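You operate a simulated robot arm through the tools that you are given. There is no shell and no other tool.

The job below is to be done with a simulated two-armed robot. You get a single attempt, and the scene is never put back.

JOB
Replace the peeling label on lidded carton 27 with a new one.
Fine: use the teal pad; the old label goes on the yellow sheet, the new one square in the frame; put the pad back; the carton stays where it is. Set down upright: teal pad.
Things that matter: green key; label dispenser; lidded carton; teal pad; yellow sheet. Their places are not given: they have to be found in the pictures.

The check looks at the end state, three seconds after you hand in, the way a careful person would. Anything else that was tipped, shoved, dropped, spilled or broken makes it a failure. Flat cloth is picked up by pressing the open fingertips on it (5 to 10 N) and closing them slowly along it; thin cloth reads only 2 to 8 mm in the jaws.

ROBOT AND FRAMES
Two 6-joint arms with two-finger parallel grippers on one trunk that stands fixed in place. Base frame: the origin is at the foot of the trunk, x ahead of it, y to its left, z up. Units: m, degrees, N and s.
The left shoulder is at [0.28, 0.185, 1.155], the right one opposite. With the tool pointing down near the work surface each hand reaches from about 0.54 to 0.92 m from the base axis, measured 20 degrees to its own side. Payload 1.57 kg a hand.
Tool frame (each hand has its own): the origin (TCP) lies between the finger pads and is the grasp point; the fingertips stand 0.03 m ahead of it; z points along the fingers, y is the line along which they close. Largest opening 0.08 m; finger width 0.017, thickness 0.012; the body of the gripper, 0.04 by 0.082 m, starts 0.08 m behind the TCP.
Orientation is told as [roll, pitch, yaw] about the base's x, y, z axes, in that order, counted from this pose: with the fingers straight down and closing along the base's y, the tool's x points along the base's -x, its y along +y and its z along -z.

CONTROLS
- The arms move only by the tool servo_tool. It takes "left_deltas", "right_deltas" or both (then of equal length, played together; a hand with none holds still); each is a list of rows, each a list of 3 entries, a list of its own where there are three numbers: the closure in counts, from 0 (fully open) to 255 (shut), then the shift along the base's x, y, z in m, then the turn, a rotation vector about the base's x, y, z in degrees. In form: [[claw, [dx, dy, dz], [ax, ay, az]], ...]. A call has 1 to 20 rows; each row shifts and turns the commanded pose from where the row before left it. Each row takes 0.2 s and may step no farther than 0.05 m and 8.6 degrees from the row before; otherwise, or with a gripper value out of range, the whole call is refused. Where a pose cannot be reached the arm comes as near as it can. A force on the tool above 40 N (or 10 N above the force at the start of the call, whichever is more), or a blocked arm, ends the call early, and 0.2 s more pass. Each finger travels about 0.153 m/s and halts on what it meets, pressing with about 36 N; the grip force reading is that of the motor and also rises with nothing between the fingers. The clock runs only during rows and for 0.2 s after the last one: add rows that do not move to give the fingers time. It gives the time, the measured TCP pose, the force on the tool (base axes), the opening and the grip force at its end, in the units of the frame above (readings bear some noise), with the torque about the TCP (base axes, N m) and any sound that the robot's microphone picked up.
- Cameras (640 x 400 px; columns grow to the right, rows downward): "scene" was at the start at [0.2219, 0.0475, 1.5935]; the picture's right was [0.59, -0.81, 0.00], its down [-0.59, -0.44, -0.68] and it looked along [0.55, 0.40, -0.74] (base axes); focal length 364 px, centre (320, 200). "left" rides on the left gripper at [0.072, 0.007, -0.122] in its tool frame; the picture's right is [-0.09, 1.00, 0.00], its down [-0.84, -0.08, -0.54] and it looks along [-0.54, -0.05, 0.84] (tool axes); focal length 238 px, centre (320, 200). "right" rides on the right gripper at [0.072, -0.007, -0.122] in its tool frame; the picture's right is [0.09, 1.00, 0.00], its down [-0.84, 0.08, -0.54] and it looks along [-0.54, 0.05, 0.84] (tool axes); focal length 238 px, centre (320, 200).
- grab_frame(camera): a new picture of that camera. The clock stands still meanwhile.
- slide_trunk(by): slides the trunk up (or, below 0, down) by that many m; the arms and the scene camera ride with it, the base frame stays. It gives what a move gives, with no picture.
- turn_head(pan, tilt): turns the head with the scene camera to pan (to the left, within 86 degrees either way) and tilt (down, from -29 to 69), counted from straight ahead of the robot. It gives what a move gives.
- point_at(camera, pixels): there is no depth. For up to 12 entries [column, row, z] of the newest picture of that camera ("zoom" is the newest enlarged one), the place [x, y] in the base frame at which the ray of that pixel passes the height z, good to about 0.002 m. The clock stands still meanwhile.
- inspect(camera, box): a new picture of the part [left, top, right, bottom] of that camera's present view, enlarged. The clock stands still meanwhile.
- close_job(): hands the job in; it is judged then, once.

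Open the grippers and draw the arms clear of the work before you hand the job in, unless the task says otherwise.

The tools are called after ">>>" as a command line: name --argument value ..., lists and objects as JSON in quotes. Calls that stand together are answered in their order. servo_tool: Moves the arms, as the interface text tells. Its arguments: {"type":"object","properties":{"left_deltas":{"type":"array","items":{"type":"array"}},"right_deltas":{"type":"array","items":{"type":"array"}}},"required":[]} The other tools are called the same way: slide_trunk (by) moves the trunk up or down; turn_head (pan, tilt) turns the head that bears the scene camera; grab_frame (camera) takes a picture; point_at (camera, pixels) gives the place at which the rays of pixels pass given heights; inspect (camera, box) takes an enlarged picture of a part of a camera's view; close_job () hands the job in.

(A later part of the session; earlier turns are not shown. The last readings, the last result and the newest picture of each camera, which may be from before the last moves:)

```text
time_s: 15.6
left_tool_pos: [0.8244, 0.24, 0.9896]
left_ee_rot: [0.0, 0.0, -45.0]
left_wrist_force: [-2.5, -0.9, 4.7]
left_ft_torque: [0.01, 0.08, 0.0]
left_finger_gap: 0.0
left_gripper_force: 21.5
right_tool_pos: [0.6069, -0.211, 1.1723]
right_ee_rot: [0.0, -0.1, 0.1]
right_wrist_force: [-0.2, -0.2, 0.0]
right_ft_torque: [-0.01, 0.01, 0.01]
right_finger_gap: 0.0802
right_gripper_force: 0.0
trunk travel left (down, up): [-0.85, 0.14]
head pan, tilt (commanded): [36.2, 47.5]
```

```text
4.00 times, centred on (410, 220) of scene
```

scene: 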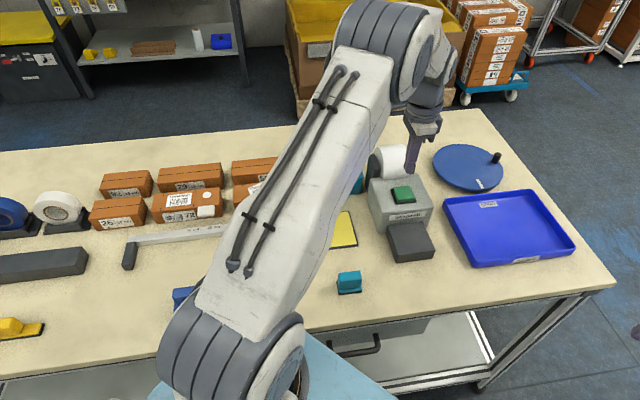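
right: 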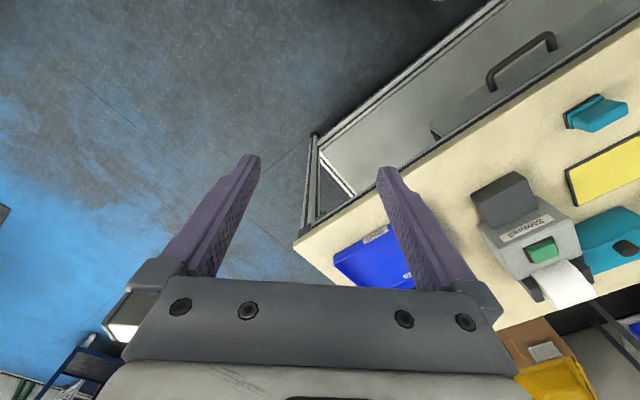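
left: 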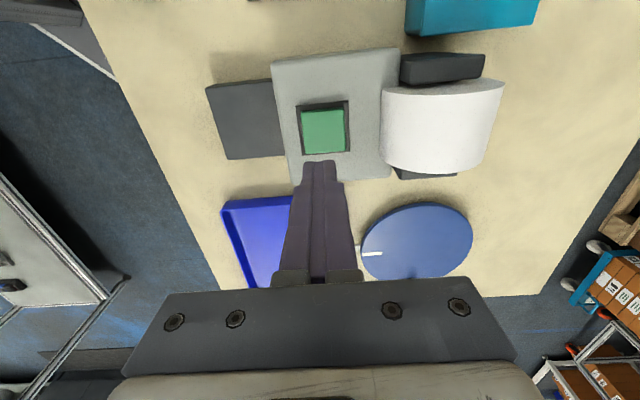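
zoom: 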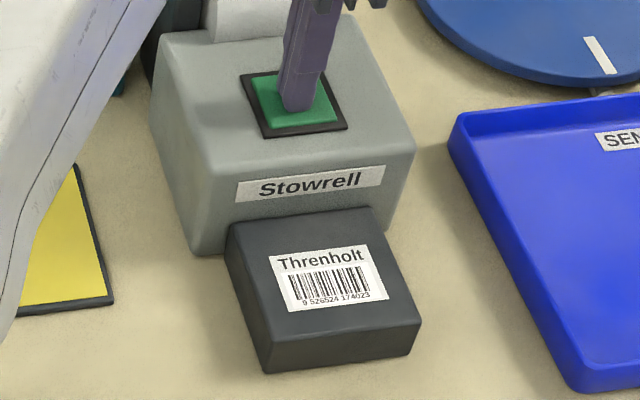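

The new label is now on the dark plate at zoom (330,278), upright and slightly turned. I release the key and lift away.

>>> servo_tool --left_deltas '[[255, [0, 0, 0.01], [0, 0, 0]], [255, [0, 0, 0.04], [0, 0, 0]], [255, [0, 0, 0.04], [0, 0, 0]], [255, [-0.03, 0.0, 0.03], [0, 0, 0]], [255, [-0.04, 0, 0.02], [0, 0, 0]], [255, [-0.04, 0.0, 0], [0, 0, 0]], [200, [-0.04, 0, 0], [0, 0, 0]], [100, [-0.04, 0, 0], [0, 0, 0]], [0, [0, 0, 0], [0, 0, 0]], [0, [0, 0, 0], [0, 0, 0]]]'

>>> grab_frame --camera "left"

>>> grab_frame --camera "scene"

```text
time_s: 17.8
left_tool_pos: [0.6323, 0.2371, 1.1309]
left_ee_rot: [0.0, 0.0, -44.9]
left_wrist_force: [0.5, 0.3, -0.4]
left_ft_torque: [-0.01, 0.01, 0.02]
left_finger_gap: 0.0798
left_gripper_force: 0.1
right_tool_pos: [0.6073, -0.2109, 1.1719]
right_ee_rot: [0.1, 0.0, 0.1]
right_wrist_force: [-0.3, 0.3, 0.4]
right_ft_torque: [0.0, -0.01, 0.01]
right_finger_gap: 0.08
right_gripper_force: 0.1
trunk travel left (down, up): [-0.85, 0.14]
head pan, tilt (commanded): [36.2, 47.5]
```

```text
taken
```

left: 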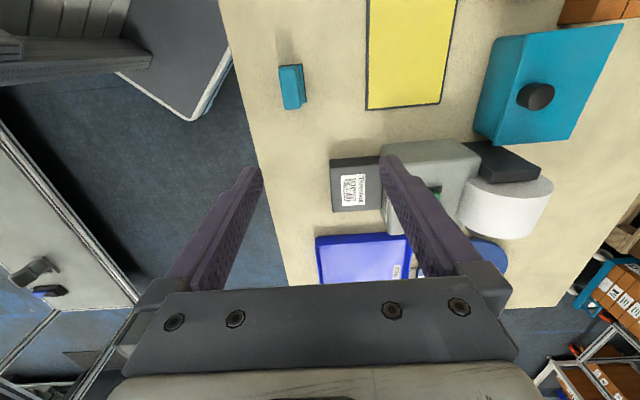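

```text
taken
```

scene: 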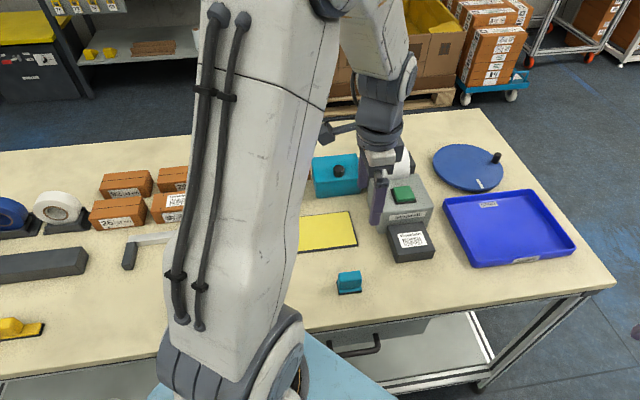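

The new label lies at left (354,190) and scene (410,240). I zoom both to measure its corners.

>>> inspect --camera "left" --box '[320, 150, 400, 220]'

>>> inspect --camera "scene" --box '[385, 220, 437, 260]'

>>> inspect --camera "right" --box '[460, 160, 560, 230]'

```text
5.71 times, centred on (360, 185) of left
```

zoom: 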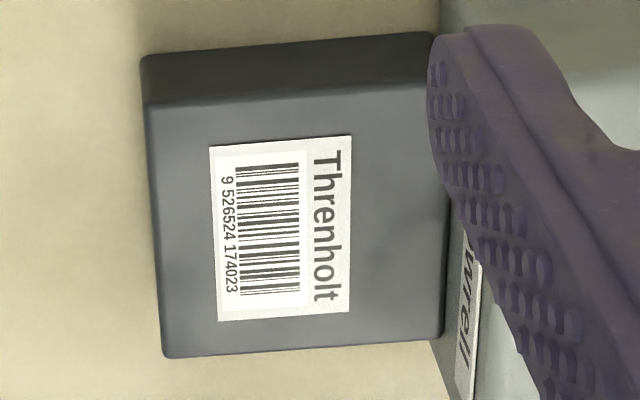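

```text
10.00 times, centred on (411, 240) of scene
```

zoom: 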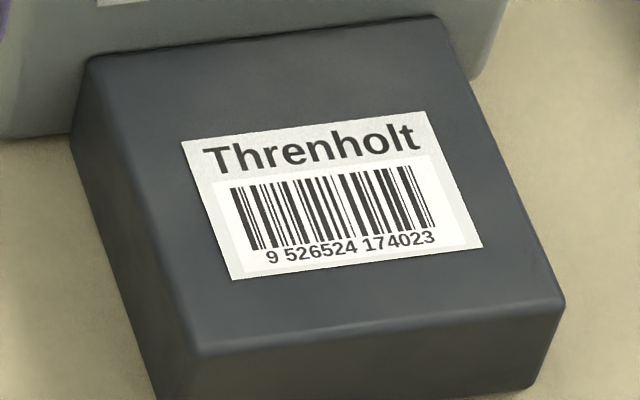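

```text
5.71 times, centred on (510, 195) of right
```

zoom: 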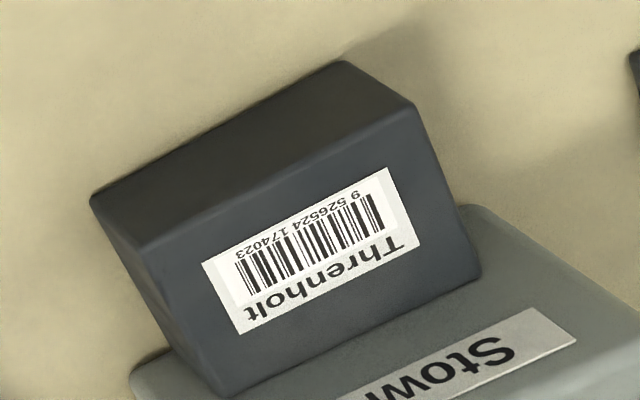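

I project the new label's four corners at plate height z=0.904 from all three cameras.

>>> point_at --camera "scene" --pixels '[[397.1, 234.2, 0.904], [421.6, 231.1, 0.904], [427.3, 244.7, 0.904], [402.2, 248.0, 0.904]]'

>>> point_at --camera "left" --pixels '[[365.4, 173.6, 0.904], [364.9, 204.4, 0.904], [342.3, 206.2, 0.904], [340.6, 175.7, 0.904]]'

>>> point_at --camera "right" --pixels '[[527.5, 203.1, 0.904], [496.0, 218.3, 0.904], [489.3, 206.0, 0.904], [522.3, 189.2, 0.904]]'

```text
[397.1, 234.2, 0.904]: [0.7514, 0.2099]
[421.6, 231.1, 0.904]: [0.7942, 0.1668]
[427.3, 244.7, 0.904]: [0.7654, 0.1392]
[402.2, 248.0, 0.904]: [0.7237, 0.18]
```

```text
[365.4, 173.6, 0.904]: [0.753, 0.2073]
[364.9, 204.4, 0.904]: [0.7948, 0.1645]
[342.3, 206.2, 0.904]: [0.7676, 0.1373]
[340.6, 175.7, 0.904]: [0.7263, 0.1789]
```

```text
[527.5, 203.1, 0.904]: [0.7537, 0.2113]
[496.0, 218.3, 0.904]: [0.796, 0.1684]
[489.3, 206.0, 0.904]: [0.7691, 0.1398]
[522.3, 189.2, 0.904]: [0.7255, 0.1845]
```

All three cameras agree: new label centre (0.760,0.174), 60×40 mm, long axis at about -45.2°. Now I move above the teal pad at z≈1.03 with open fingers.

>>> servo_tool --left_deltas '[[0, [-0.0155, -0.0015, -0.033], [0, 0, 0]], [0, [-0.0155, -0.0015, -0.033], [0, 0, 0]], [0, [-0.0155, -0.0015, -0.033], [0, 0, 0]], [0, [0, 0, 0], [0, 0, 0]], [0, [0, 0, 0], [0, 0, 0]]]'

>>> grab_frame --camera "left"

>>> inspect --camera "left" --box '[260, 90, 380, 200]'

>>> inspect --camera "scene" --box '[310, 230, 390, 300]'

```text
time_s: 19.0
left_tool_pos: [0.5866, 0.2388, 1.0285]
left_ee_rot: [0.0, 0.0, -45.0]
left_wrist_force: [-0.9, 0.8, -0.1]
left_ft_torque: [-0.02, 0.0, 0.04]
left_finger_gap: 0.08
left_gripper_force: 0.1
right_tool_pos: [0.6059, -0.2111, 1.1714]
right_ee_rot: [0.0, -0.1, 0.2]
right_wrist_force: [0.5, 0.1, 0.4]
right_ft_torque: [0.0, -0.01, 0.02]
right_finger_gap: 0.0802
right_gripper_force: 0.1
trunk travel left (down, up): [-0.85, 0.14]
head pan, tilt (commanded): [36.2, 47.5]
```

```text
taken
```

left: 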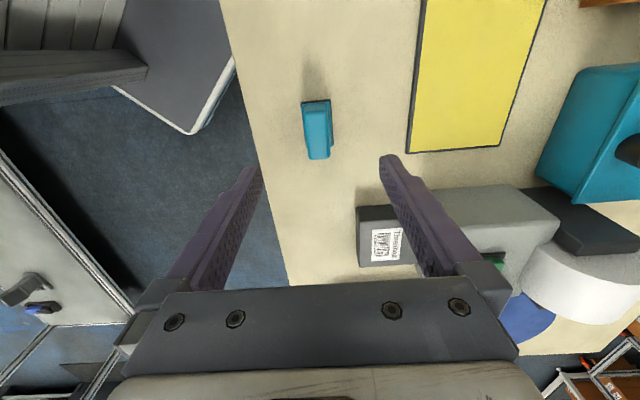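

```text
3.64 times, centred on (320, 145) of left
```

zoom: 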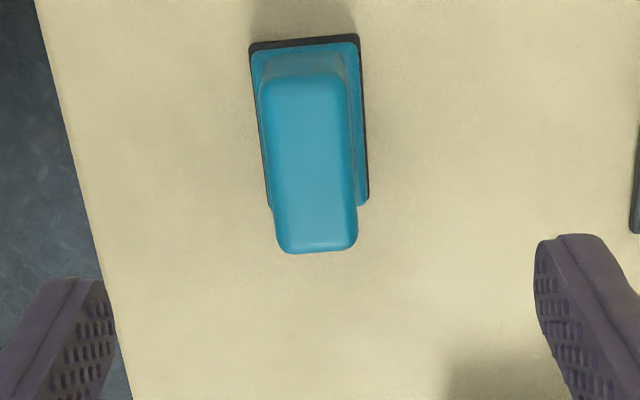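

```text
5.71 times, centred on (350, 265) of scene
```

zoom: 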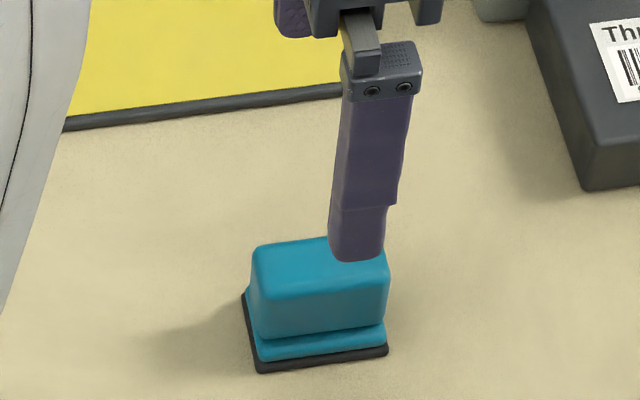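

The pad handle top shows at left zoom (310,165) between the open fingers. I project its corners from this closer view.

>>> point_at --camera "left" --pixels '[[304.1, 112.6, 0.912], [327.4, 109.8, 0.912], [330.4, 156.8, 0.912], [308.5, 159.6, 0.912], [300.5, 103.0, 0.871], [330.2, 99.9, 0.871], [333.5, 143.6, 0.871]]'

```text
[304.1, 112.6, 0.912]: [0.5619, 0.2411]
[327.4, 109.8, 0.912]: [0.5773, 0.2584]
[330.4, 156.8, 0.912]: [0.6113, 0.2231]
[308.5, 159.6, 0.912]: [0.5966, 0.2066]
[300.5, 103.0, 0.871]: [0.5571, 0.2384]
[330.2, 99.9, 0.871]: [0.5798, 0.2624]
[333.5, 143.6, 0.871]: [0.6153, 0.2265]
```

The pad centre is (0.5865,0.2325) with long axis -45.3°, so yaw -45° fits. I check the flange height to choose the grasp depth.

>>> point_at --camera "scene" --pixels '[[339.8, 289, 0.87], [339.8, 289, 0.88], [339.8, 289, 0.89], [360.5, 286.5, 0.87], [360.5, 286.5, 0.88], [360.5, 286.5, 0.89]]'

```text
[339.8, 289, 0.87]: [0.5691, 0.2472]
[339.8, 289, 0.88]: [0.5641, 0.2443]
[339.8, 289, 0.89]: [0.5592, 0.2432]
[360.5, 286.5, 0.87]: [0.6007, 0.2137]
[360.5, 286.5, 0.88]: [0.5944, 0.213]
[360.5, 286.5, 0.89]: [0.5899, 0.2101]
```

Flange top is near z 0.882, so fingertips at ~0.888 (TCP 0.918) are right. I centre and descend to about z 0.935 first.

>>> servo_tool --left_deltas '[[0, [0, -0.006, -0.02], [0, 0, 0]], [0, [0, 0, -0.025], [0, 0, 0]], [0, [0, 0, -0.025], [0, 0, 0]], [0, [0, 0, -0.02], [0, 0, 0]], [0, [0, 0, 0], [0, 0, 0]], [0, [0, 0, 0], [0, 0, 0]]]'

>>> grab_frame --camera "left"

>>> inspect --camera "scene" --box '[310, 230, 390, 300]'

```text
time_s: 20.4
left_tool_pos: [0.5879, 0.2322, 0.9412]
left_ee_rot: [-0.1, 0.0, -45.0]
left_wrist_force: [0.4, 0.4, 0.9]
left_ft_torque: [0.03, 0.0, 0.01]
left_finger_gap: 0.08
left_gripper_force: 0.1
right_tool_pos: [0.6066, -0.2102, 1.1709]
right_ee_rot: [0.0, 0.0, 0.0]
right_wrist_force: [0.0, 0.3, -0.3]
right_ft_torque: [0.04, 0.01, 0.0]
right_finger_gap: 0.08
right_gripper_force: 0.1
trunk travel left (down, up): [-0.85, 0.14]
head pan, tilt (commanded): [36.2, 47.5]
```

```text
taken
```

left: 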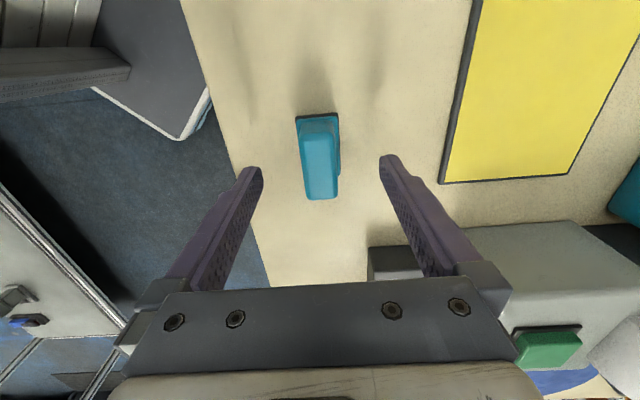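

```text
5.71 times, centred on (350, 265) of scene
```

zoom: 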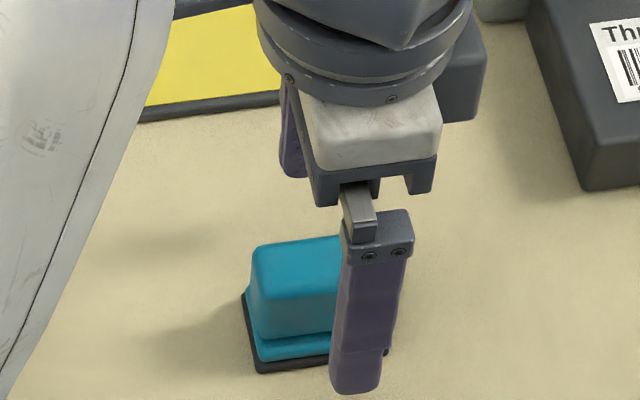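

The handle sits between the fingers at left (320,158). I zoom once more to verify centring along the fingers' width direction.

>>> inspect --camera "left" --box '[280, 100, 360, 210]'

```text
3.64 times, centred on (320, 155) of left
```

zoom: 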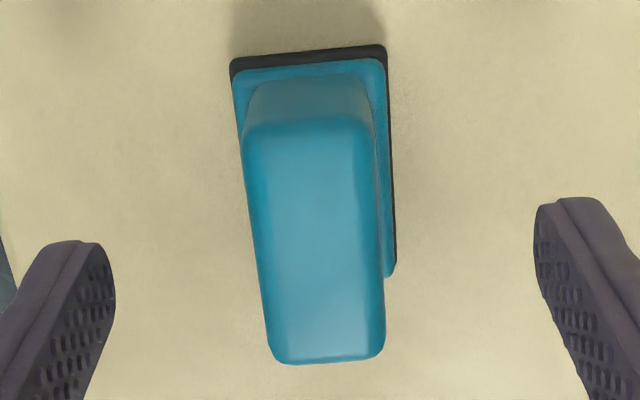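

>>> point_at --camera "left" --pixels '[[298.85, 137.1, 0.912], [334.3, 133.6, 0.912], [337.9, 197.6, 0.912], [306.3, 199.8, 0.912]]'

```text
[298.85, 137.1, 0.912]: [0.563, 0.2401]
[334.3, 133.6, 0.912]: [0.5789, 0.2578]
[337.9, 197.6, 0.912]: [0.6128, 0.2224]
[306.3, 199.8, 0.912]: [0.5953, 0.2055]
```

The handle centre (0.5875,0.2315) matches the TCP. I descend to z≈0.918 and close on the handle gradually.

>>> servo_tool --left_deltas '[[0, [0, 0, -0.012], [0, 0, 0]], [0, [0, 0, -0.01], [0, 0, 0]], [0, [0, 0, 0], [0, 0, 0]], [120, [0, 0, 0], [0, 0, 0]], [160, [0, 0, 0], [0, 0, 0]], [170, [0, 0, 0], [0, 0, 0]], [180, [0, 0, 0], [0, 0, 0]], [200, [0, 0, 0], [0, 0, 0]], [230, [0, 0, 0], [0, 0, 0]], [255, [0, 0, 0], [0, 0, 0]], [255, [0, 0, 0], [0, 0, 0]]]'

>>> inspect --camera "scene" --box '[310, 230, 390, 300]'

>>> grab_frame --camera "left"

```text
time_s: 22.8
left_tool_pos: [0.5881, 0.2312, 0.9205]
left_ee_rot: [0.0, 0.0, -44.9]
left_wrist_force: [0.2, -0.4, 0.1]
left_ft_torque: [-0.03, -0.02, 0.02]
left_finger_gap: 0.0232
left_gripper_force: 35.4
right_tool_pos: [0.6072, -0.2106, 1.1727]
right_ee_rot: [0.0, 0.0, 0.1]
right_wrist_force: [-0.7, 0.4, 0.6]
right_ft_torque: [-0.01, 0.0, -0.02]
right_finger_gap: 0.0802
right_gripper_force: 0.1
trunk travel left (down, up): [-0.85, 0.14]
head pan, tilt (commanded): [36.2, 47.5]
```

```text
5.71 times, centred on (350, 265) of scene
```

zoom: 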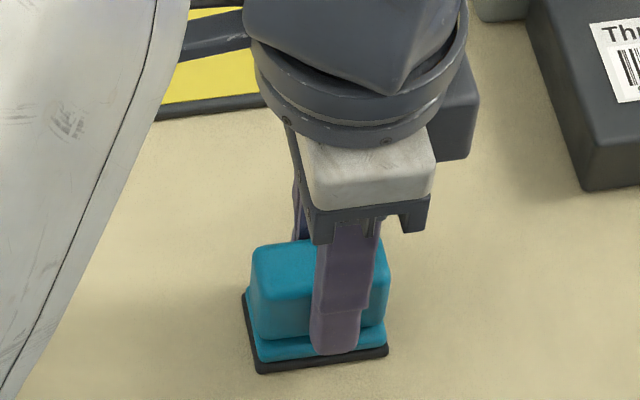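

```text
taken
```

left: 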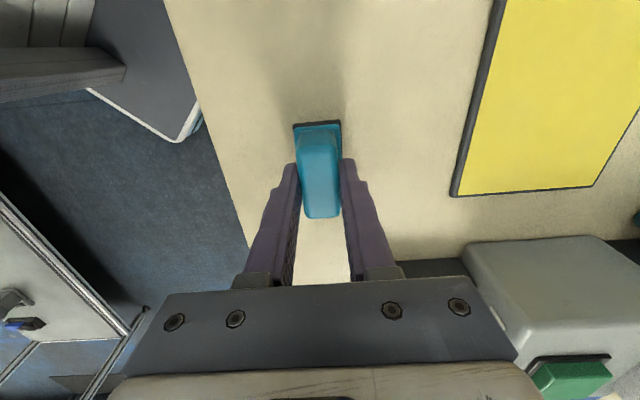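

The pad is gripped (gap 0.0232, 35 N); the set-down pose is TCP (0.588,0.2315,0.9195). I lift it gently and check it hangs straight.

>>> servo_tool --left_deltas '[[255, [0, 0, 0.005], [0, 0, 0]], [255, [0, 0, 0.01], [0, 0, 0]], [255, [0, 0, 0.025], [0, 0, 0]], [255, [0, 0, 0.04], [0, 0, 0]], [255, [0, 0, 0.05], [0, 0, 0]], [255, [0, 0, 0.05], [0, 0, 0]], [255, [0, 0, 0], [0, 0, 0]]]'

>>> grab_frame --camera "left"

>>> grab_frame --camera "scene"

```text
time_s: 24.4
left_tool_pos: [0.5868, 0.2288, 1.0962]
left_ee_rot: [0.0, 0.0, -45.0]
left_wrist_force: [-0.5, -0.4, -0.7]
left_ft_torque: [-0.03, 0.01, -0.02]
left_finger_gap: 0.0233
left_gripper_force: 36.0
right_tool_pos: [0.607, -0.2106, 1.1721]
right_ee_rot: [0.0, 0.0, 0.2]
right_wrist_force: [-0.5, -0.8, 0.5]
right_ft_torque: [-0.01, 0.0, -0.01]
right_finger_gap: 0.0799
right_gripper_force: 0.0
trunk travel left (down, up): [-0.85, 0.14]
head pan, tilt (commanded): [36.2, 47.5]
```

```text
taken
```

left: 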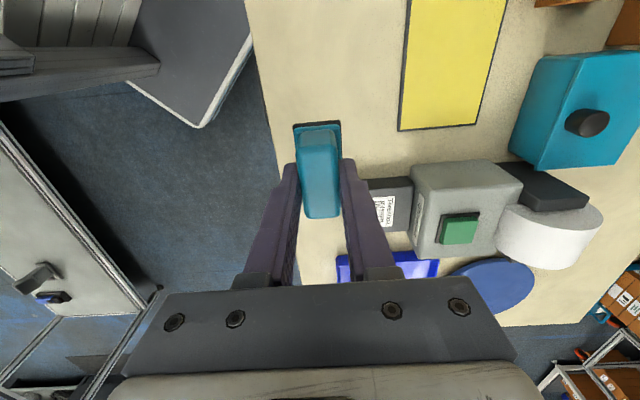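

```text
taken
```

scene: 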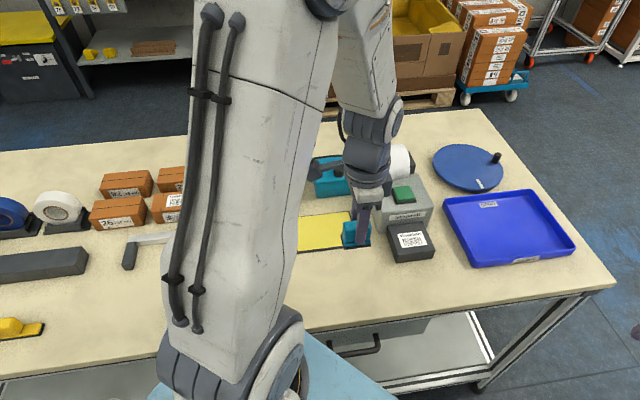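

The pad lifted and hangs straight in the fingers. I move left to (0.559,0.488,1.10) to view carton 27 with the wrist camera beside the pad.

>>> servo_tool --left_deltas '[[255, [-0.0047, 0.0432, 0], [0, 0, 0]], [255, [-0.0047, 0.0432, 0], [0, 0, 0]], [255, [-0.0047, 0.0432, 0], [0, 0, 0]], [255, [-0.0047, 0.0432, 0], [0, 0, 0]], [255, [-0.0047, 0.0432, 0], [0, 0, 0]], [255, [-0.0047, 0.0432, 0], [0, 0, 0]], [255, [0, 0, 0], [0, 0, 0]], [255, [0, 0, 0], [0, 0, 0]]]'

>>> grab_frame --camera "left"

>>> grab_frame --camera "scene"

```text
time_s: 26.2
left_tool_pos: [0.555, 0.4892, 1.0967]
left_ee_rot: [0.0, -0.1, -45.0]
left_wrist_force: [-0.1, -0.6, -1.0]
left_ft_torque: [-0.01, 0.0, -0.03]
left_finger_gap: 0.0229
left_gripper_force: 35.5
right_tool_pos: [0.607, -0.2107, 1.1713]
right_ee_rot: [0.0, 0.0, 0.1]
right_wrist_force: [0.4, 0.1, -0.1]
right_ft_torque: [0.0, 0.02, 0.0]
right_finger_gap: 0.0802
right_gripper_force: 0.1
trunk travel left (down, up): [-0.85, 0.14]
head pan, tilt (commanded): [36.2, 47.5]
```

```text
taken
```

left: 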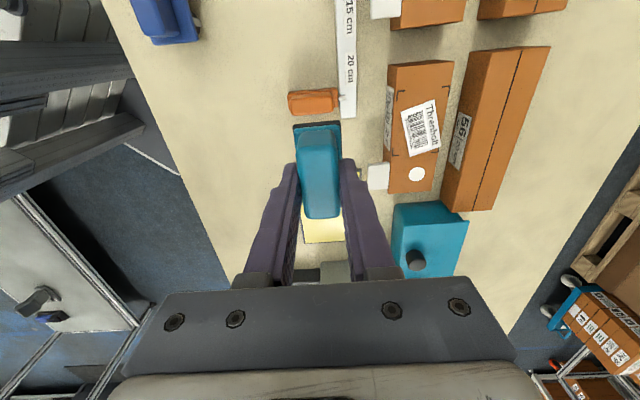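

```text
taken
```

scene: 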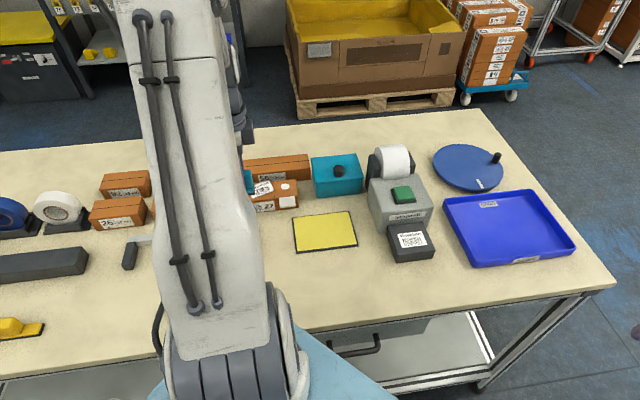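

Carton 27 is well seen at left (415,130). I zoom on its lid to measure the frame and the old label.

>>> inspect --camera "left" --box '[370, 55, 470, 200]'

>>> inspect --camera "left" --box '[385, 85, 455, 165]'

```text
2.76 times, centred on (420, 128) of left
```

zoom: 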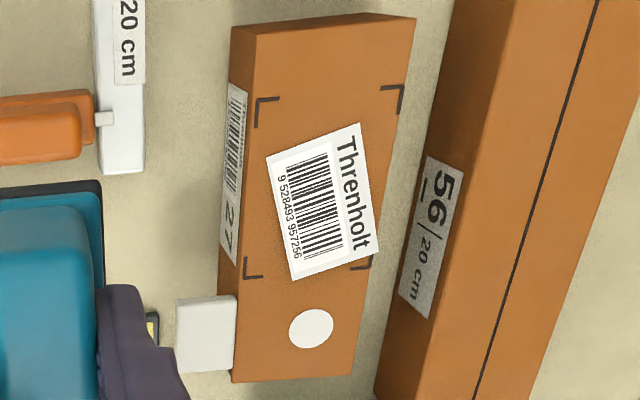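

```text
5.00 times, centred on (420, 125) of left
```

zoom: 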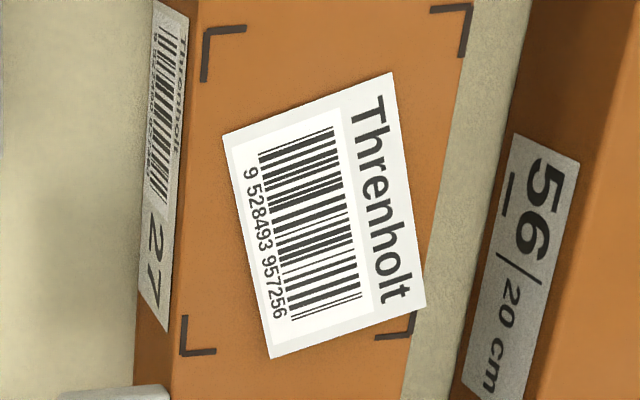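

I project the frame's four outer corners and the old label's corners from this view, at heights 0.91 and 0.92.

>>> point_at --camera "left" --pixels '[[450.4, 86.0, 0.915], [437.6, 152.8, 0.915], [392.2, 156.0, 0.915], [396.8, 90.8, 0.915], [434, 99.6, 0.915], [441, 146, 0.915], [410, 156.6, 0.915], [400.4, 111.8, 0.915], [450.4, 86.0, 0.925], [437.6, 152.8, 0.925], [392.2, 156.0, 0.925], [396.8, 90.8, 0.925]]'

>>> point_at --camera "scene" --pixels '[[242.6, 184.3, 0.915], [273.15, 181.45, 0.915], [274.65, 198.1, 0.915], [242.7, 201.25, 0.915], [247.5, 187.75, 0.915], [269.7, 180.25, 0.915], [274.05, 190.75, 0.915], [253.05, 198.4, 0.915], [242.6, 184.3, 0.925], [273.15, 181.45, 0.925], [274.65, 198.1, 0.925], [242.7, 201.25, 0.925]]'

```text
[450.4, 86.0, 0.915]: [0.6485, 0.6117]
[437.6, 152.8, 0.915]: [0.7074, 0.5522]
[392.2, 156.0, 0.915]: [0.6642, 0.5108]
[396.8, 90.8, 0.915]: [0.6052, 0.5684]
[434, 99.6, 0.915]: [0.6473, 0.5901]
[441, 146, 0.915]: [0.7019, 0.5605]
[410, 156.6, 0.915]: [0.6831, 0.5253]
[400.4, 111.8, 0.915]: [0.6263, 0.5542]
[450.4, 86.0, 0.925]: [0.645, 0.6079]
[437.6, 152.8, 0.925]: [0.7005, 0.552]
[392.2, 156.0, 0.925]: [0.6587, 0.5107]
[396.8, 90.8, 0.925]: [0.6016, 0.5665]
```

```text
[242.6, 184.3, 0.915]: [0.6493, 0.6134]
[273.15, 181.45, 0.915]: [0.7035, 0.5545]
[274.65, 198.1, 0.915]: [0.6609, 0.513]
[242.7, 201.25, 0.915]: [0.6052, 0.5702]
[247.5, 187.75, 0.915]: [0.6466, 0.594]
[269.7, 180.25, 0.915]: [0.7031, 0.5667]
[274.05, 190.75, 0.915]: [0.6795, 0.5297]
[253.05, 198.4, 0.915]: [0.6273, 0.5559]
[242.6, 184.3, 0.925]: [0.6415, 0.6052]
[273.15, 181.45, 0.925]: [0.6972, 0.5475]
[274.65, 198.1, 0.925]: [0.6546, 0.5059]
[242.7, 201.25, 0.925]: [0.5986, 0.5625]
```

At z=0.915 the frame centre is about (0.6555,0.5618) at -45.3°, and the old label's centre is about (0.6644,0.5596) at -27°. I move the pad above the old label and turn it +18° so it aligns with it.

>>> servo_tool --left_deltas '[[255, [0.0276, 0.0174, -0.0175], [0, 0, 4.5]], [255, [0.0276, 0.0174, -0.0175], [0, 0, 4.5]], [255, [0.0276, 0.0174, -0.0175], [0, 0, 4.5]], [255, [0.0276, 0.0174, -0.0175], [0, 0, 4.5]], [255, [0, 0, 0], [0, 0, 0]], [255, [0, 0, 0], [0, 0, 0]]]'

>>> grab_frame --camera "left"

>>> grab_frame --camera "scene"

```text
time_s: 27.6
left_tool_pos: [0.6698, 0.5572, 1.0286]
left_ee_rot: [0.1, -0.1, -26.9]
left_wrist_force: [0.8, -0.5, -0.3]
left_ft_torque: [0.01, -0.01, 0.04]
left_finger_gap: 0.0229
left_gripper_force: 35.2
right_tool_pos: [0.6075, -0.2115, 1.1715]
right_ee_rot: [0.0, 0.0, 0.0]
right_wrist_force: [0.1, 0.7, -0.1]
right_ft_torque: [0.0, -0.03, -0.03]
right_finger_gap: 0.0799
right_gripper_force: 0.2
trunk travel left (down, up): [-0.85, 0.14]
head pan, tilt (commanded): [36.2, 47.5]
```

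```text
taken
```

left: 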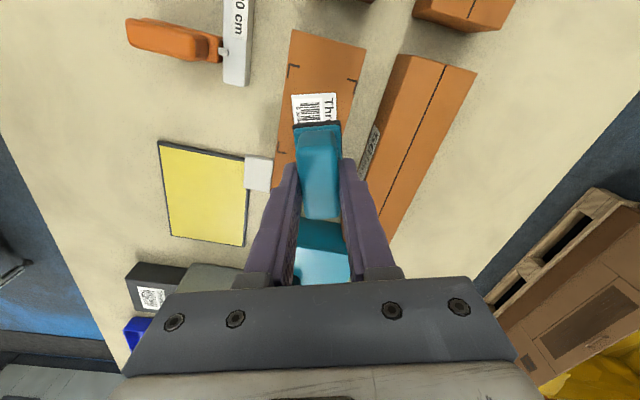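

```text
taken
```

scene: 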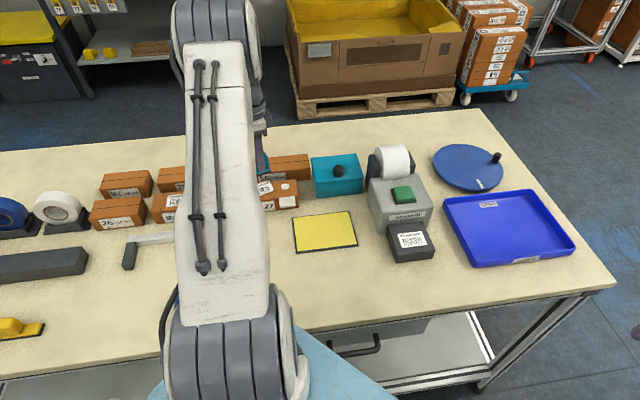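

The old label is visible ahead of the pad at left (315,108), aligned with it. I zoom to verify the centring.

>>> inspect --camera "left" --box '[260, 60, 380, 160]'

>>> servo_tool --left_deltas '[[255, [0, 0, 0], [0, 0, 0]]]'

```text
4.00 times, centred on (320, 110) of left
```

zoom: 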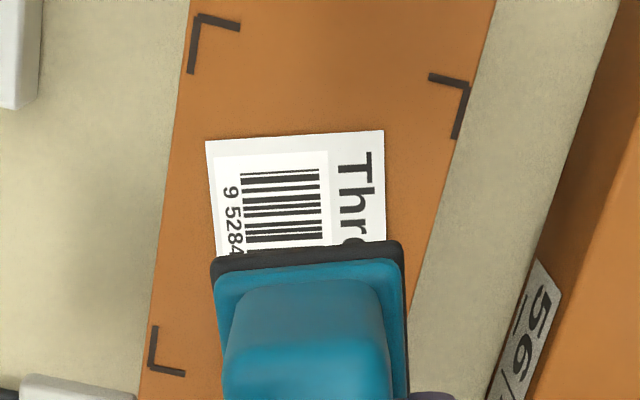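

```text
time_s: 28.0
left_tool_pos: [0.6703, 0.5587, 1.0284]
left_ee_rot: [0.0, 0.0, -27.0]
left_wrist_force: [-0.6, -0.8, -1.5]
left_ft_torque: [-0.03, -0.02, 0.0]
left_finger_gap: 0.0227
left_gripper_force: 35.9
right_tool_pos: [0.6077, -0.209, 1.1712]
right_ee_rot: [0.0, 0.0, 0.1]
right_wrist_force: [-0.5, 0.2, -1.3]
right_ft_torque: [-0.03, 0.02, 0.0]
right_finger_gap: 0.0801
right_gripper_force: 0.0
trunk travel left (down, up): [-0.85, 0.14]
head pan, tilt (commanded): [36.2, 47.5]
```

>>> point_at --camera "left" --pixels '[[291.5, 95.25, 0.915], [335.75, 92.75, 0.915], [292.75, 126.25, 0.978], [340.75, 120.75, 0.978], [289.5, 64.0, 0.915], [357.0, 80.75, 0.915], [277.25, 153.0, 0.915]]'

```text
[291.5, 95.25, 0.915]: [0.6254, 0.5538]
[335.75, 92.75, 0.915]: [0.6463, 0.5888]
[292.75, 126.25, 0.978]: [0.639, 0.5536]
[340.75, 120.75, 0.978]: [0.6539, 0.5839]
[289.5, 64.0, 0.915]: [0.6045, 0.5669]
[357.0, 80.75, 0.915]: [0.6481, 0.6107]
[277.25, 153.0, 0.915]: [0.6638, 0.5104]
```

The pad's centre is ~5 mm too far in x from the label's centre. I correct by (-0.005,+0.001) and lower to about 14 mm above contact.

>>> servo_tool --left_deltas '[[255, [-0.005, 0.001, -0.01], [0, 0, -1]], [255, [0, 0, -0.02], [0, 0, 0]], [255, [0, 0, -0.02], [0, 0, 0]], [255, [0, 0, 0], [0, 0, 0]], [255, [0, 0, 0], [0, 0, 0]]]'

>>> grab_frame --camera "left"

>>> inspect --camera "left" --box '[260, 60, 380, 160]'

>>> inspect --camera "scene" --box '[230, 140, 330, 220]'

```text
time_s: 29.2
left_tool_pos: [0.6641, 0.559, 0.9798]
left_ee_rot: [0.0, -0.1, -28.1]
left_wrist_force: [-0.2, -0.3, -1.8]
left_ft_torque: [0.01, -0.01, 0.0]
left_finger_gap: 0.0228
left_gripper_force: 35.8
right_tool_pos: [0.6069, -0.2107, 1.1714]
right_ee_rot: [0.1, 0.0, 0.1]
right_wrist_force: [-0.7, 0.8, 0.7]
right_ft_torque: [0.01, 0.02, -0.02]
right_finger_gap: 0.0802
right_gripper_force: 0.0
trunk travel left (down, up): [-0.85, 0.14]
head pan, tilt (commanded): [36.2, 47.5]
```

```text
taken
```

left: 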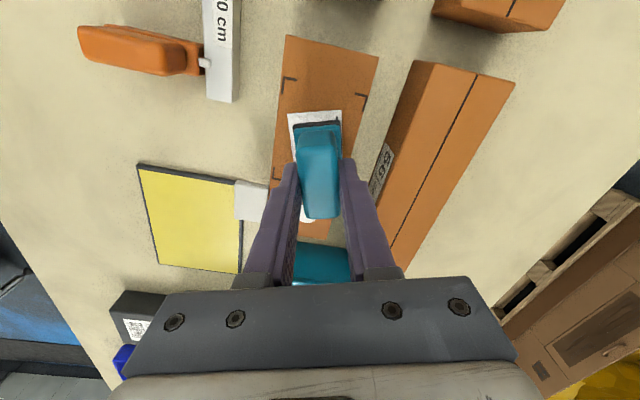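

```text
4.00 times, centred on (320, 110) of left
```

zoom: 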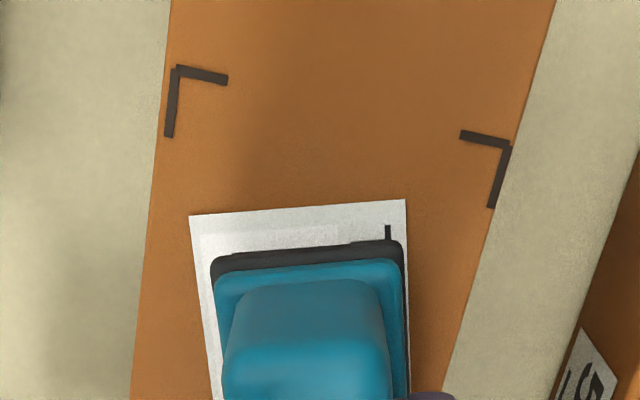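

```text
5.00 times, centred on (280, 180) of scene
```

zoom: 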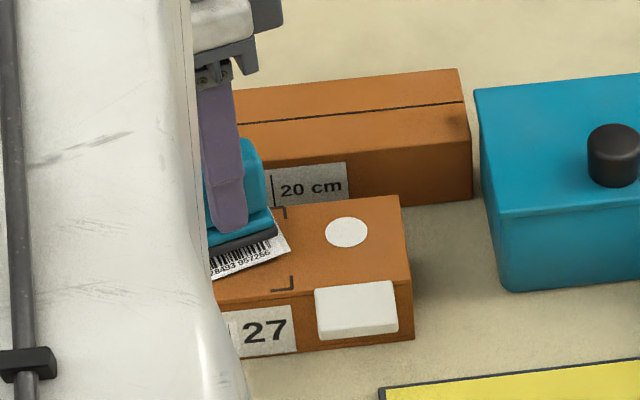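

The pad hovers ~14 mm above the label with small margins at left (290,118). I compute the remaining offset.

>>> point_at --camera "left" --pixels '[[287.5, 114, 0.915], [341.5, 110, 0.915], [292.75, 125.5, 0.9295], [340.5, 120.25, 0.9295], [284.0, 77.0, 0.915], [367.25, 96.5, 0.915]]'

```text
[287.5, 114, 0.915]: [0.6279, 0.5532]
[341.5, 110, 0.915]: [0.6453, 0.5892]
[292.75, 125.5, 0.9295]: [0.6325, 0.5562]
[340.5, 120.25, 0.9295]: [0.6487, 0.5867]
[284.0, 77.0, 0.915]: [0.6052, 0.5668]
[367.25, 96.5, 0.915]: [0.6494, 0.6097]
```

Residual offset is only ~2.5 mm, mostly in -y. I apply it and step down to contact, watching the force.

>>> servo_tool --left_deltas '[[255, [0.0005, -0.0025, -0.004], [0, 0, 0]], [255, [0, 0, -0.004], [0, 0, 0]], [255, [0, 0, -0.002], [0, 0, 0]], [255, [0, 0, -0.002], [0, 0, 0]], [255, [0, 0, -0.001], [0, 0, 0]], [255, [0, 0, 0], [0, 0, 0]]]'

```text
time_s: 30.6
left_tool_pos: [0.6657, 0.5581, 0.9669]
left_ee_rot: [0.2, 0.0, -27.9]
left_wrist_force: [-1.0, -4.0, 16.9]
left_ft_torque: [-0.19, 0.05, 0.02]
left_finger_gap: 0.023
left_gripper_force: 35.0
right_tool_pos: [0.6067, -0.2108, 1.1719]
right_ee_rot: [0.0, 0.0, -0.1]
right_wrist_force: [-0.4, 0.7, -0.6]
right_ft_torque: [0.04, -0.01, -0.02]
right_finger_gap: 0.0801
right_gripper_force: 0.0
trunk travel left (down, up): [-0.85, 0.14]
head pan, tilt (commanded): [36.2, 47.5]
```

Contact is made with 16.9 N upward, which is plenty. I ease off 1 mm, hold briefly, then lift slowly and watch the force for sticking.

>>> servo_tool --left_deltas '[[255, [0, 0, 0.001], [0, 0, 0]], [255, [0, 0, 0], [0, 0, 0]], [255, [0, 0, 0], [0, 0, 0]]]'

>>> inspect --camera "scene" --box '[230, 140, 330, 220]'

>>> inspect --camera "left" --box '[220, 30, 420, 230]'

```text
time_s: 31.4
left_tool_pos: [0.6653, 0.5584, 0.968]
left_ee_rot: [0.1, -0.1, -28.0]
left_wrist_force: [2.8, -2.8, 15.4]
left_ft_torque: [-0.08, -0.25, 0.0]
left_finger_gap: 0.023
left_gripper_force: 35.7
right_tool_pos: [0.6066, -0.2099, 1.1712]
right_ee_rot: [0.0, 0.0, 0.1]
right_wrist_force: [-0.1, -0.2, -0.6]
right_ft_torque: [0.03, 0.0, 0.02]
right_finger_gap: 0.0801
right_gripper_force: 0.1
trunk travel left (down, up): [-0.85, 0.14]
head pan, tilt (commanded): [36.2, 47.5]
```

```text
5.00 times, centred on (280, 180) of scene
```

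zoom: 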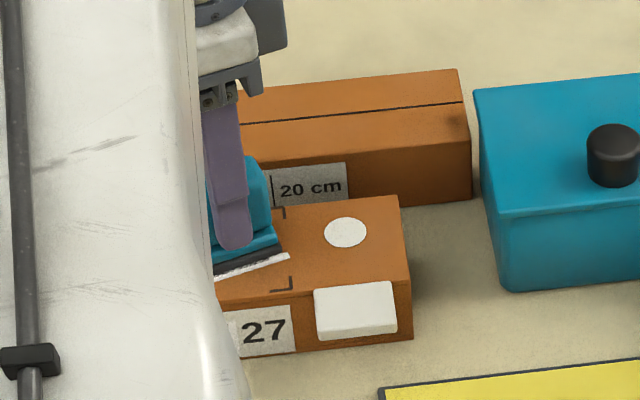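

```text
2.00 times, centred on (320, 130) of left
```

zoom: 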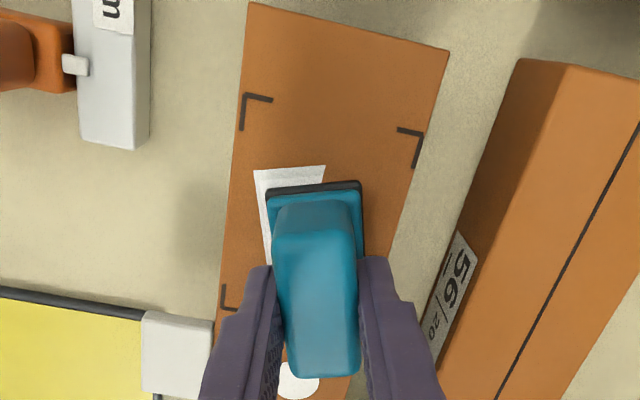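

The label's visible edge looks odd beside the pad at left zoom (290,175). I zoom closer before lifting.

>>> inspect --camera "left" --box '[275, 90, 365, 150]'

>>> inspect --camera "scene" --box '[265, 175, 305, 205]'

```text
6.67 times, centred on (320, 120) of left
```

zoom: 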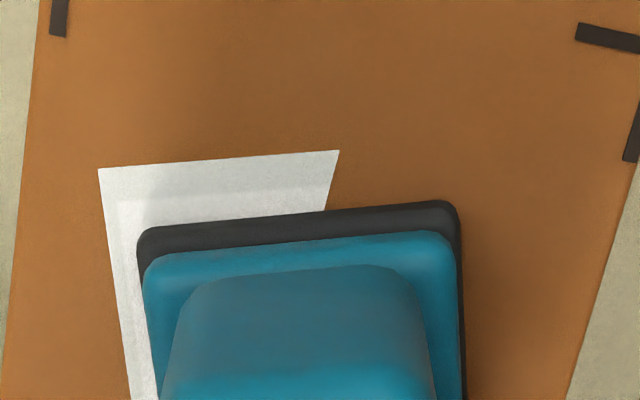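

```text
13.33 times, centred on (285, 190) of scene
```

zoom: 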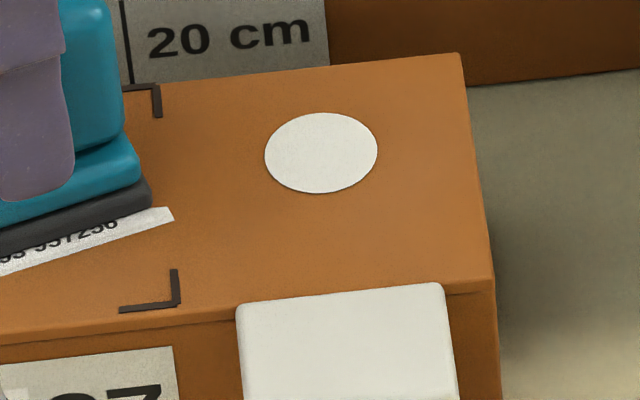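

The label's far side is hidden under the tilted, compressed pad foam, consistent with it sticking to the pad. I lift slowly in 1 mm steps.

>>> servo_tool --left_deltas '[[255, [0, 0, 0.001], [0, 0, 0]], [255, [0, 0, 0.001], [0, 0, 0]], [255, [0, 0, 0.001], [0, 0, 0]], [255, [0, 0, 0.001], [0, 0, 0]], [255, [0, 0, 0.001], [0, 0, 0]], [255, [0, 0, 0], [0, 0, 0]]]'

>>> inspect --camera "left" --box '[275, 90, 365, 150]'

>>> inspect --camera "scene" --box '[240, 160, 320, 220]'

```text
time_s: 32.8
left_tool_pos: [0.6658, 0.5567, 0.9714]
left_ee_rot: [0.0, 0.0, -27.9]
left_wrist_force: [-0.1, -0.4, -1.1]
left_ft_torque: [-0.03, -0.01, 0.0]
left_finger_gap: 0.0229
left_gripper_force: 35.1
right_tool_pos: [0.6067, -0.211, 1.1719]
right_ee_rot: [0.0, 0.1, 0.0]
right_wrist_force: [0.3, 0.2, -0.3]
right_ft_torque: [-0.03, 0.0, -0.02]
right_finger_gap: 0.0801
right_gripper_force: 0.1
trunk travel left (down, up): [-0.85, 0.14]
head pan, tilt (commanded): [36.2, 47.5]
```

```text
6.67 times, centred on (320, 120) of left
```

zoom: 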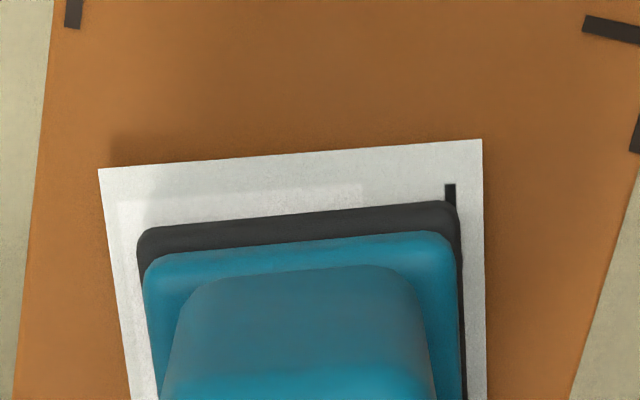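

```text
6.67 times, centred on (280, 190) of scene
```

zoom: 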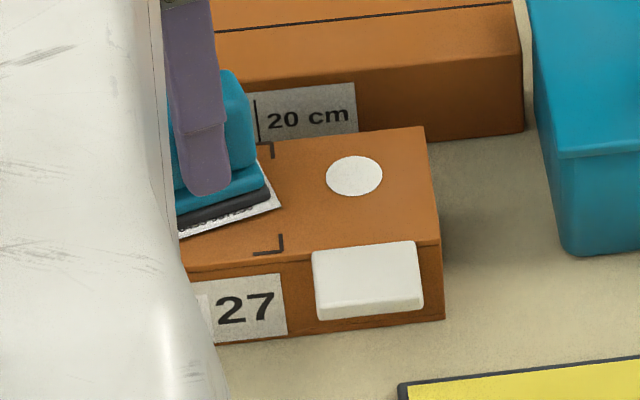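

The whole old label now rides on the pad and the carton hasn't moved. I lift it to z≈1.05 and carry it over the yellow sheet, turning back to -45°.

>>> servo_tool --left_deltas '[[255, [0, 0, 0.003], [0, 0, 0]], [255, [0, 0, 0.006], [0, 0, 0]], [255, [0, 0, 0.015], [0, 0, 0]], [255, [0, 0, 0.03], [0, 0, 0]], [255, [0, 0, 0.026], [0, 0, 0]], [255, [0.0023, -0.0378, 0], [0, 0, -3.4]], [255, [0.0023, -0.0378, 0], [0, 0, -3.4]], [255, [0.0023, -0.0378, 0], [0, 0, -3.4]], [255, [0.0023, -0.0378, 0], [0, 0, -3.4]], [255, [0.0023, -0.0378, 0], [0, 0, -3.4]], [255, [0, 0, 0], [0, 0, 0]], [255, [0, 0, 0], [0, 0, 0]]]'

>>> grab_frame --camera "left"

>>> grab_frame --camera "scene"

```text
time_s: 35.4
left_tool_pos: [0.6795, 0.3639, 1.0507]
left_ee_rot: [0.0, 0.0, -44.9]
left_wrist_force: [-0.1, -0.7, -0.6]
left_ft_torque: [0.01, -0.04, -0.02]
left_finger_gap: 0.0231
left_gripper_force: 35.4
right_tool_pos: [0.6083, -0.2102, 1.1722]
right_ee_rot: [0.0, 0.0, 0.1]
right_wrist_force: [0.1, 0.2, -0.3]
right_ft_torque: [-0.02, -0.04, 0.03]
right_finger_gap: 0.0801
right_gripper_force: 0.0
trunk travel left (down, up): [-0.85, 0.14]
head pan, tilt (commanded): [36.2, 47.5]
```

```text
taken
```

left: 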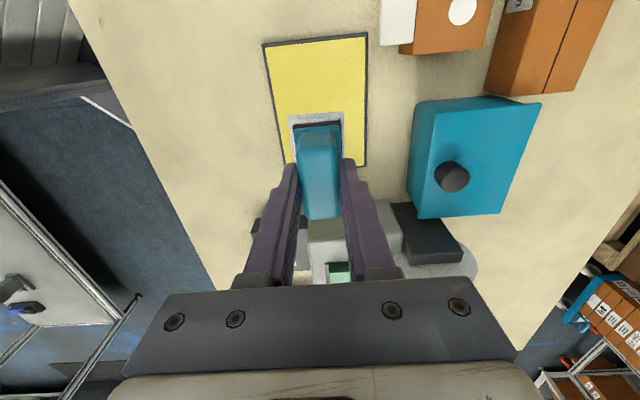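

```text
taken
```

scene: 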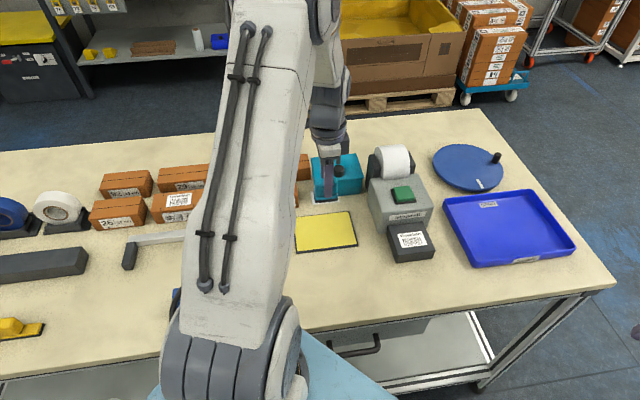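

The label is over the sheet, with the sheet's corners seen at (263,44), (367,33) and (365,166). I project these to confirm the sheet's place.

>>> point_at --camera "left" --pixels '[[263, 44, 0.873], [367, 33, 0.873], [365.5, 166, 0.873]]'

```text
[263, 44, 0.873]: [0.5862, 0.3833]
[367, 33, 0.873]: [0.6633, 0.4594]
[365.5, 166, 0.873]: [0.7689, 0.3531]
```

The sheet centre (0.6775,0.368) is confirmed. I lower the label to ~12 mm above the sheet.

>>> servo_tool --left_deltas '[[255, [-0.001, 0.0035, -0.03], [0, 0, 0]], [255, [0, 0, -0.035], [0, 0, 0]], [255, [0, 0, -0.03], [0, 0, 0]], [255, [0, 0, -0.018], [0, 0, 0]], [255, [0, 0, 0], [0, 0, 0]], [255, [0, 0, 0], [0, 0, 0]]]'

>>> grab_frame --camera "left"

>>> inspect --camera "scene" --box '[280, 180, 380, 260]'

```text
time_s: 36.8
left_tool_pos: [0.6749, 0.3717, 0.9414]
left_ee_rot: [0.0, -0.1, -44.9]
left_wrist_force: [0.2, -0.9, -0.8]
left_ft_torque: [0.0, 0.01, -0.01]
left_finger_gap: 0.023
left_gripper_force: 34.7
right_tool_pos: [0.6075, -0.2082, 1.1719]
right_ee_rot: [0.0, 0.0, 0.2]
right_wrist_force: [0.6, 0.0, -0.6]
right_ft_torque: [-0.02, -0.02, -0.04]
right_finger_gap: 0.0802
right_gripper_force: 0.1
trunk travel left (down, up): [-0.85, 0.14]
head pan, tilt (commanded): [36.2, 47.5]
```

```text
taken
```

left: 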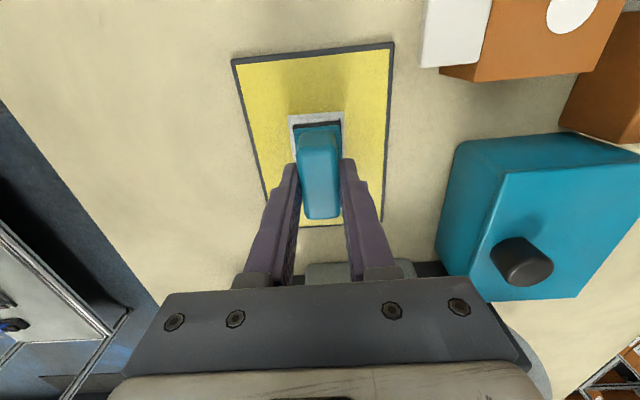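

```text
5.00 times, centred on (330, 220) of scene
```

zoom: 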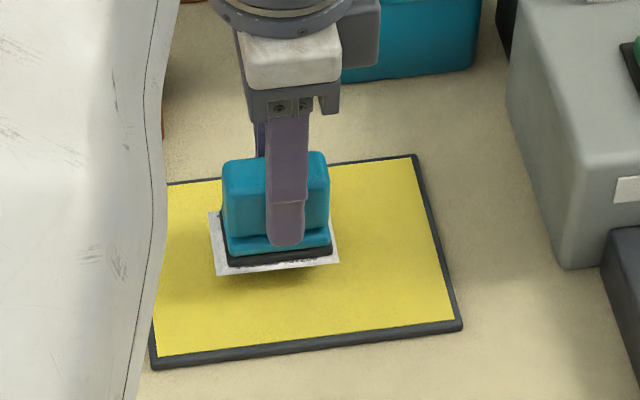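

The label is centred well within the sheet and hovers ~17 mm up. I step down to contact.

>>> servo_tool --left_deltas '[[255, [0, 0, -0.008], [0, 0, 0]], [255, [0, 0, -0.004], [0, 0, 0]], [255, [0, 0, -0.002], [0, 0, 0]], [255, [0, 0, -0.001], [0, 0, 0]], [255, [0, 0, -0.001], [0, 0, 0]], [255, [0, 0, 0], [0, 0, 0]]]'

```text
time_s: 38.2
left_tool_pos: [0.6761, 0.3713, 0.9258]
left_ee_rot: [0.1, 0.0, -44.8]
left_wrist_force: [-4.4, 5.0, 17.0]
left_ft_torque: [0.26, 0.4, -0.05]
left_finger_gap: 0.0231
left_gripper_force: 35.0
right_tool_pos: [0.6065, -0.2094, 1.1717]
right_ee_rot: [0.0, 0.0, 0.1]
right_wrist_force: [-0.1, 0.0, 0.3]
right_ft_torque: [-0.03, 0.0, -0.02]
right_finger_gap: 0.0799
right_gripper_force: 0.1
trunk travel left (down, up): [-0.85, 0.14]
head pan, tilt (commanded): [36.2, 47.5]
```

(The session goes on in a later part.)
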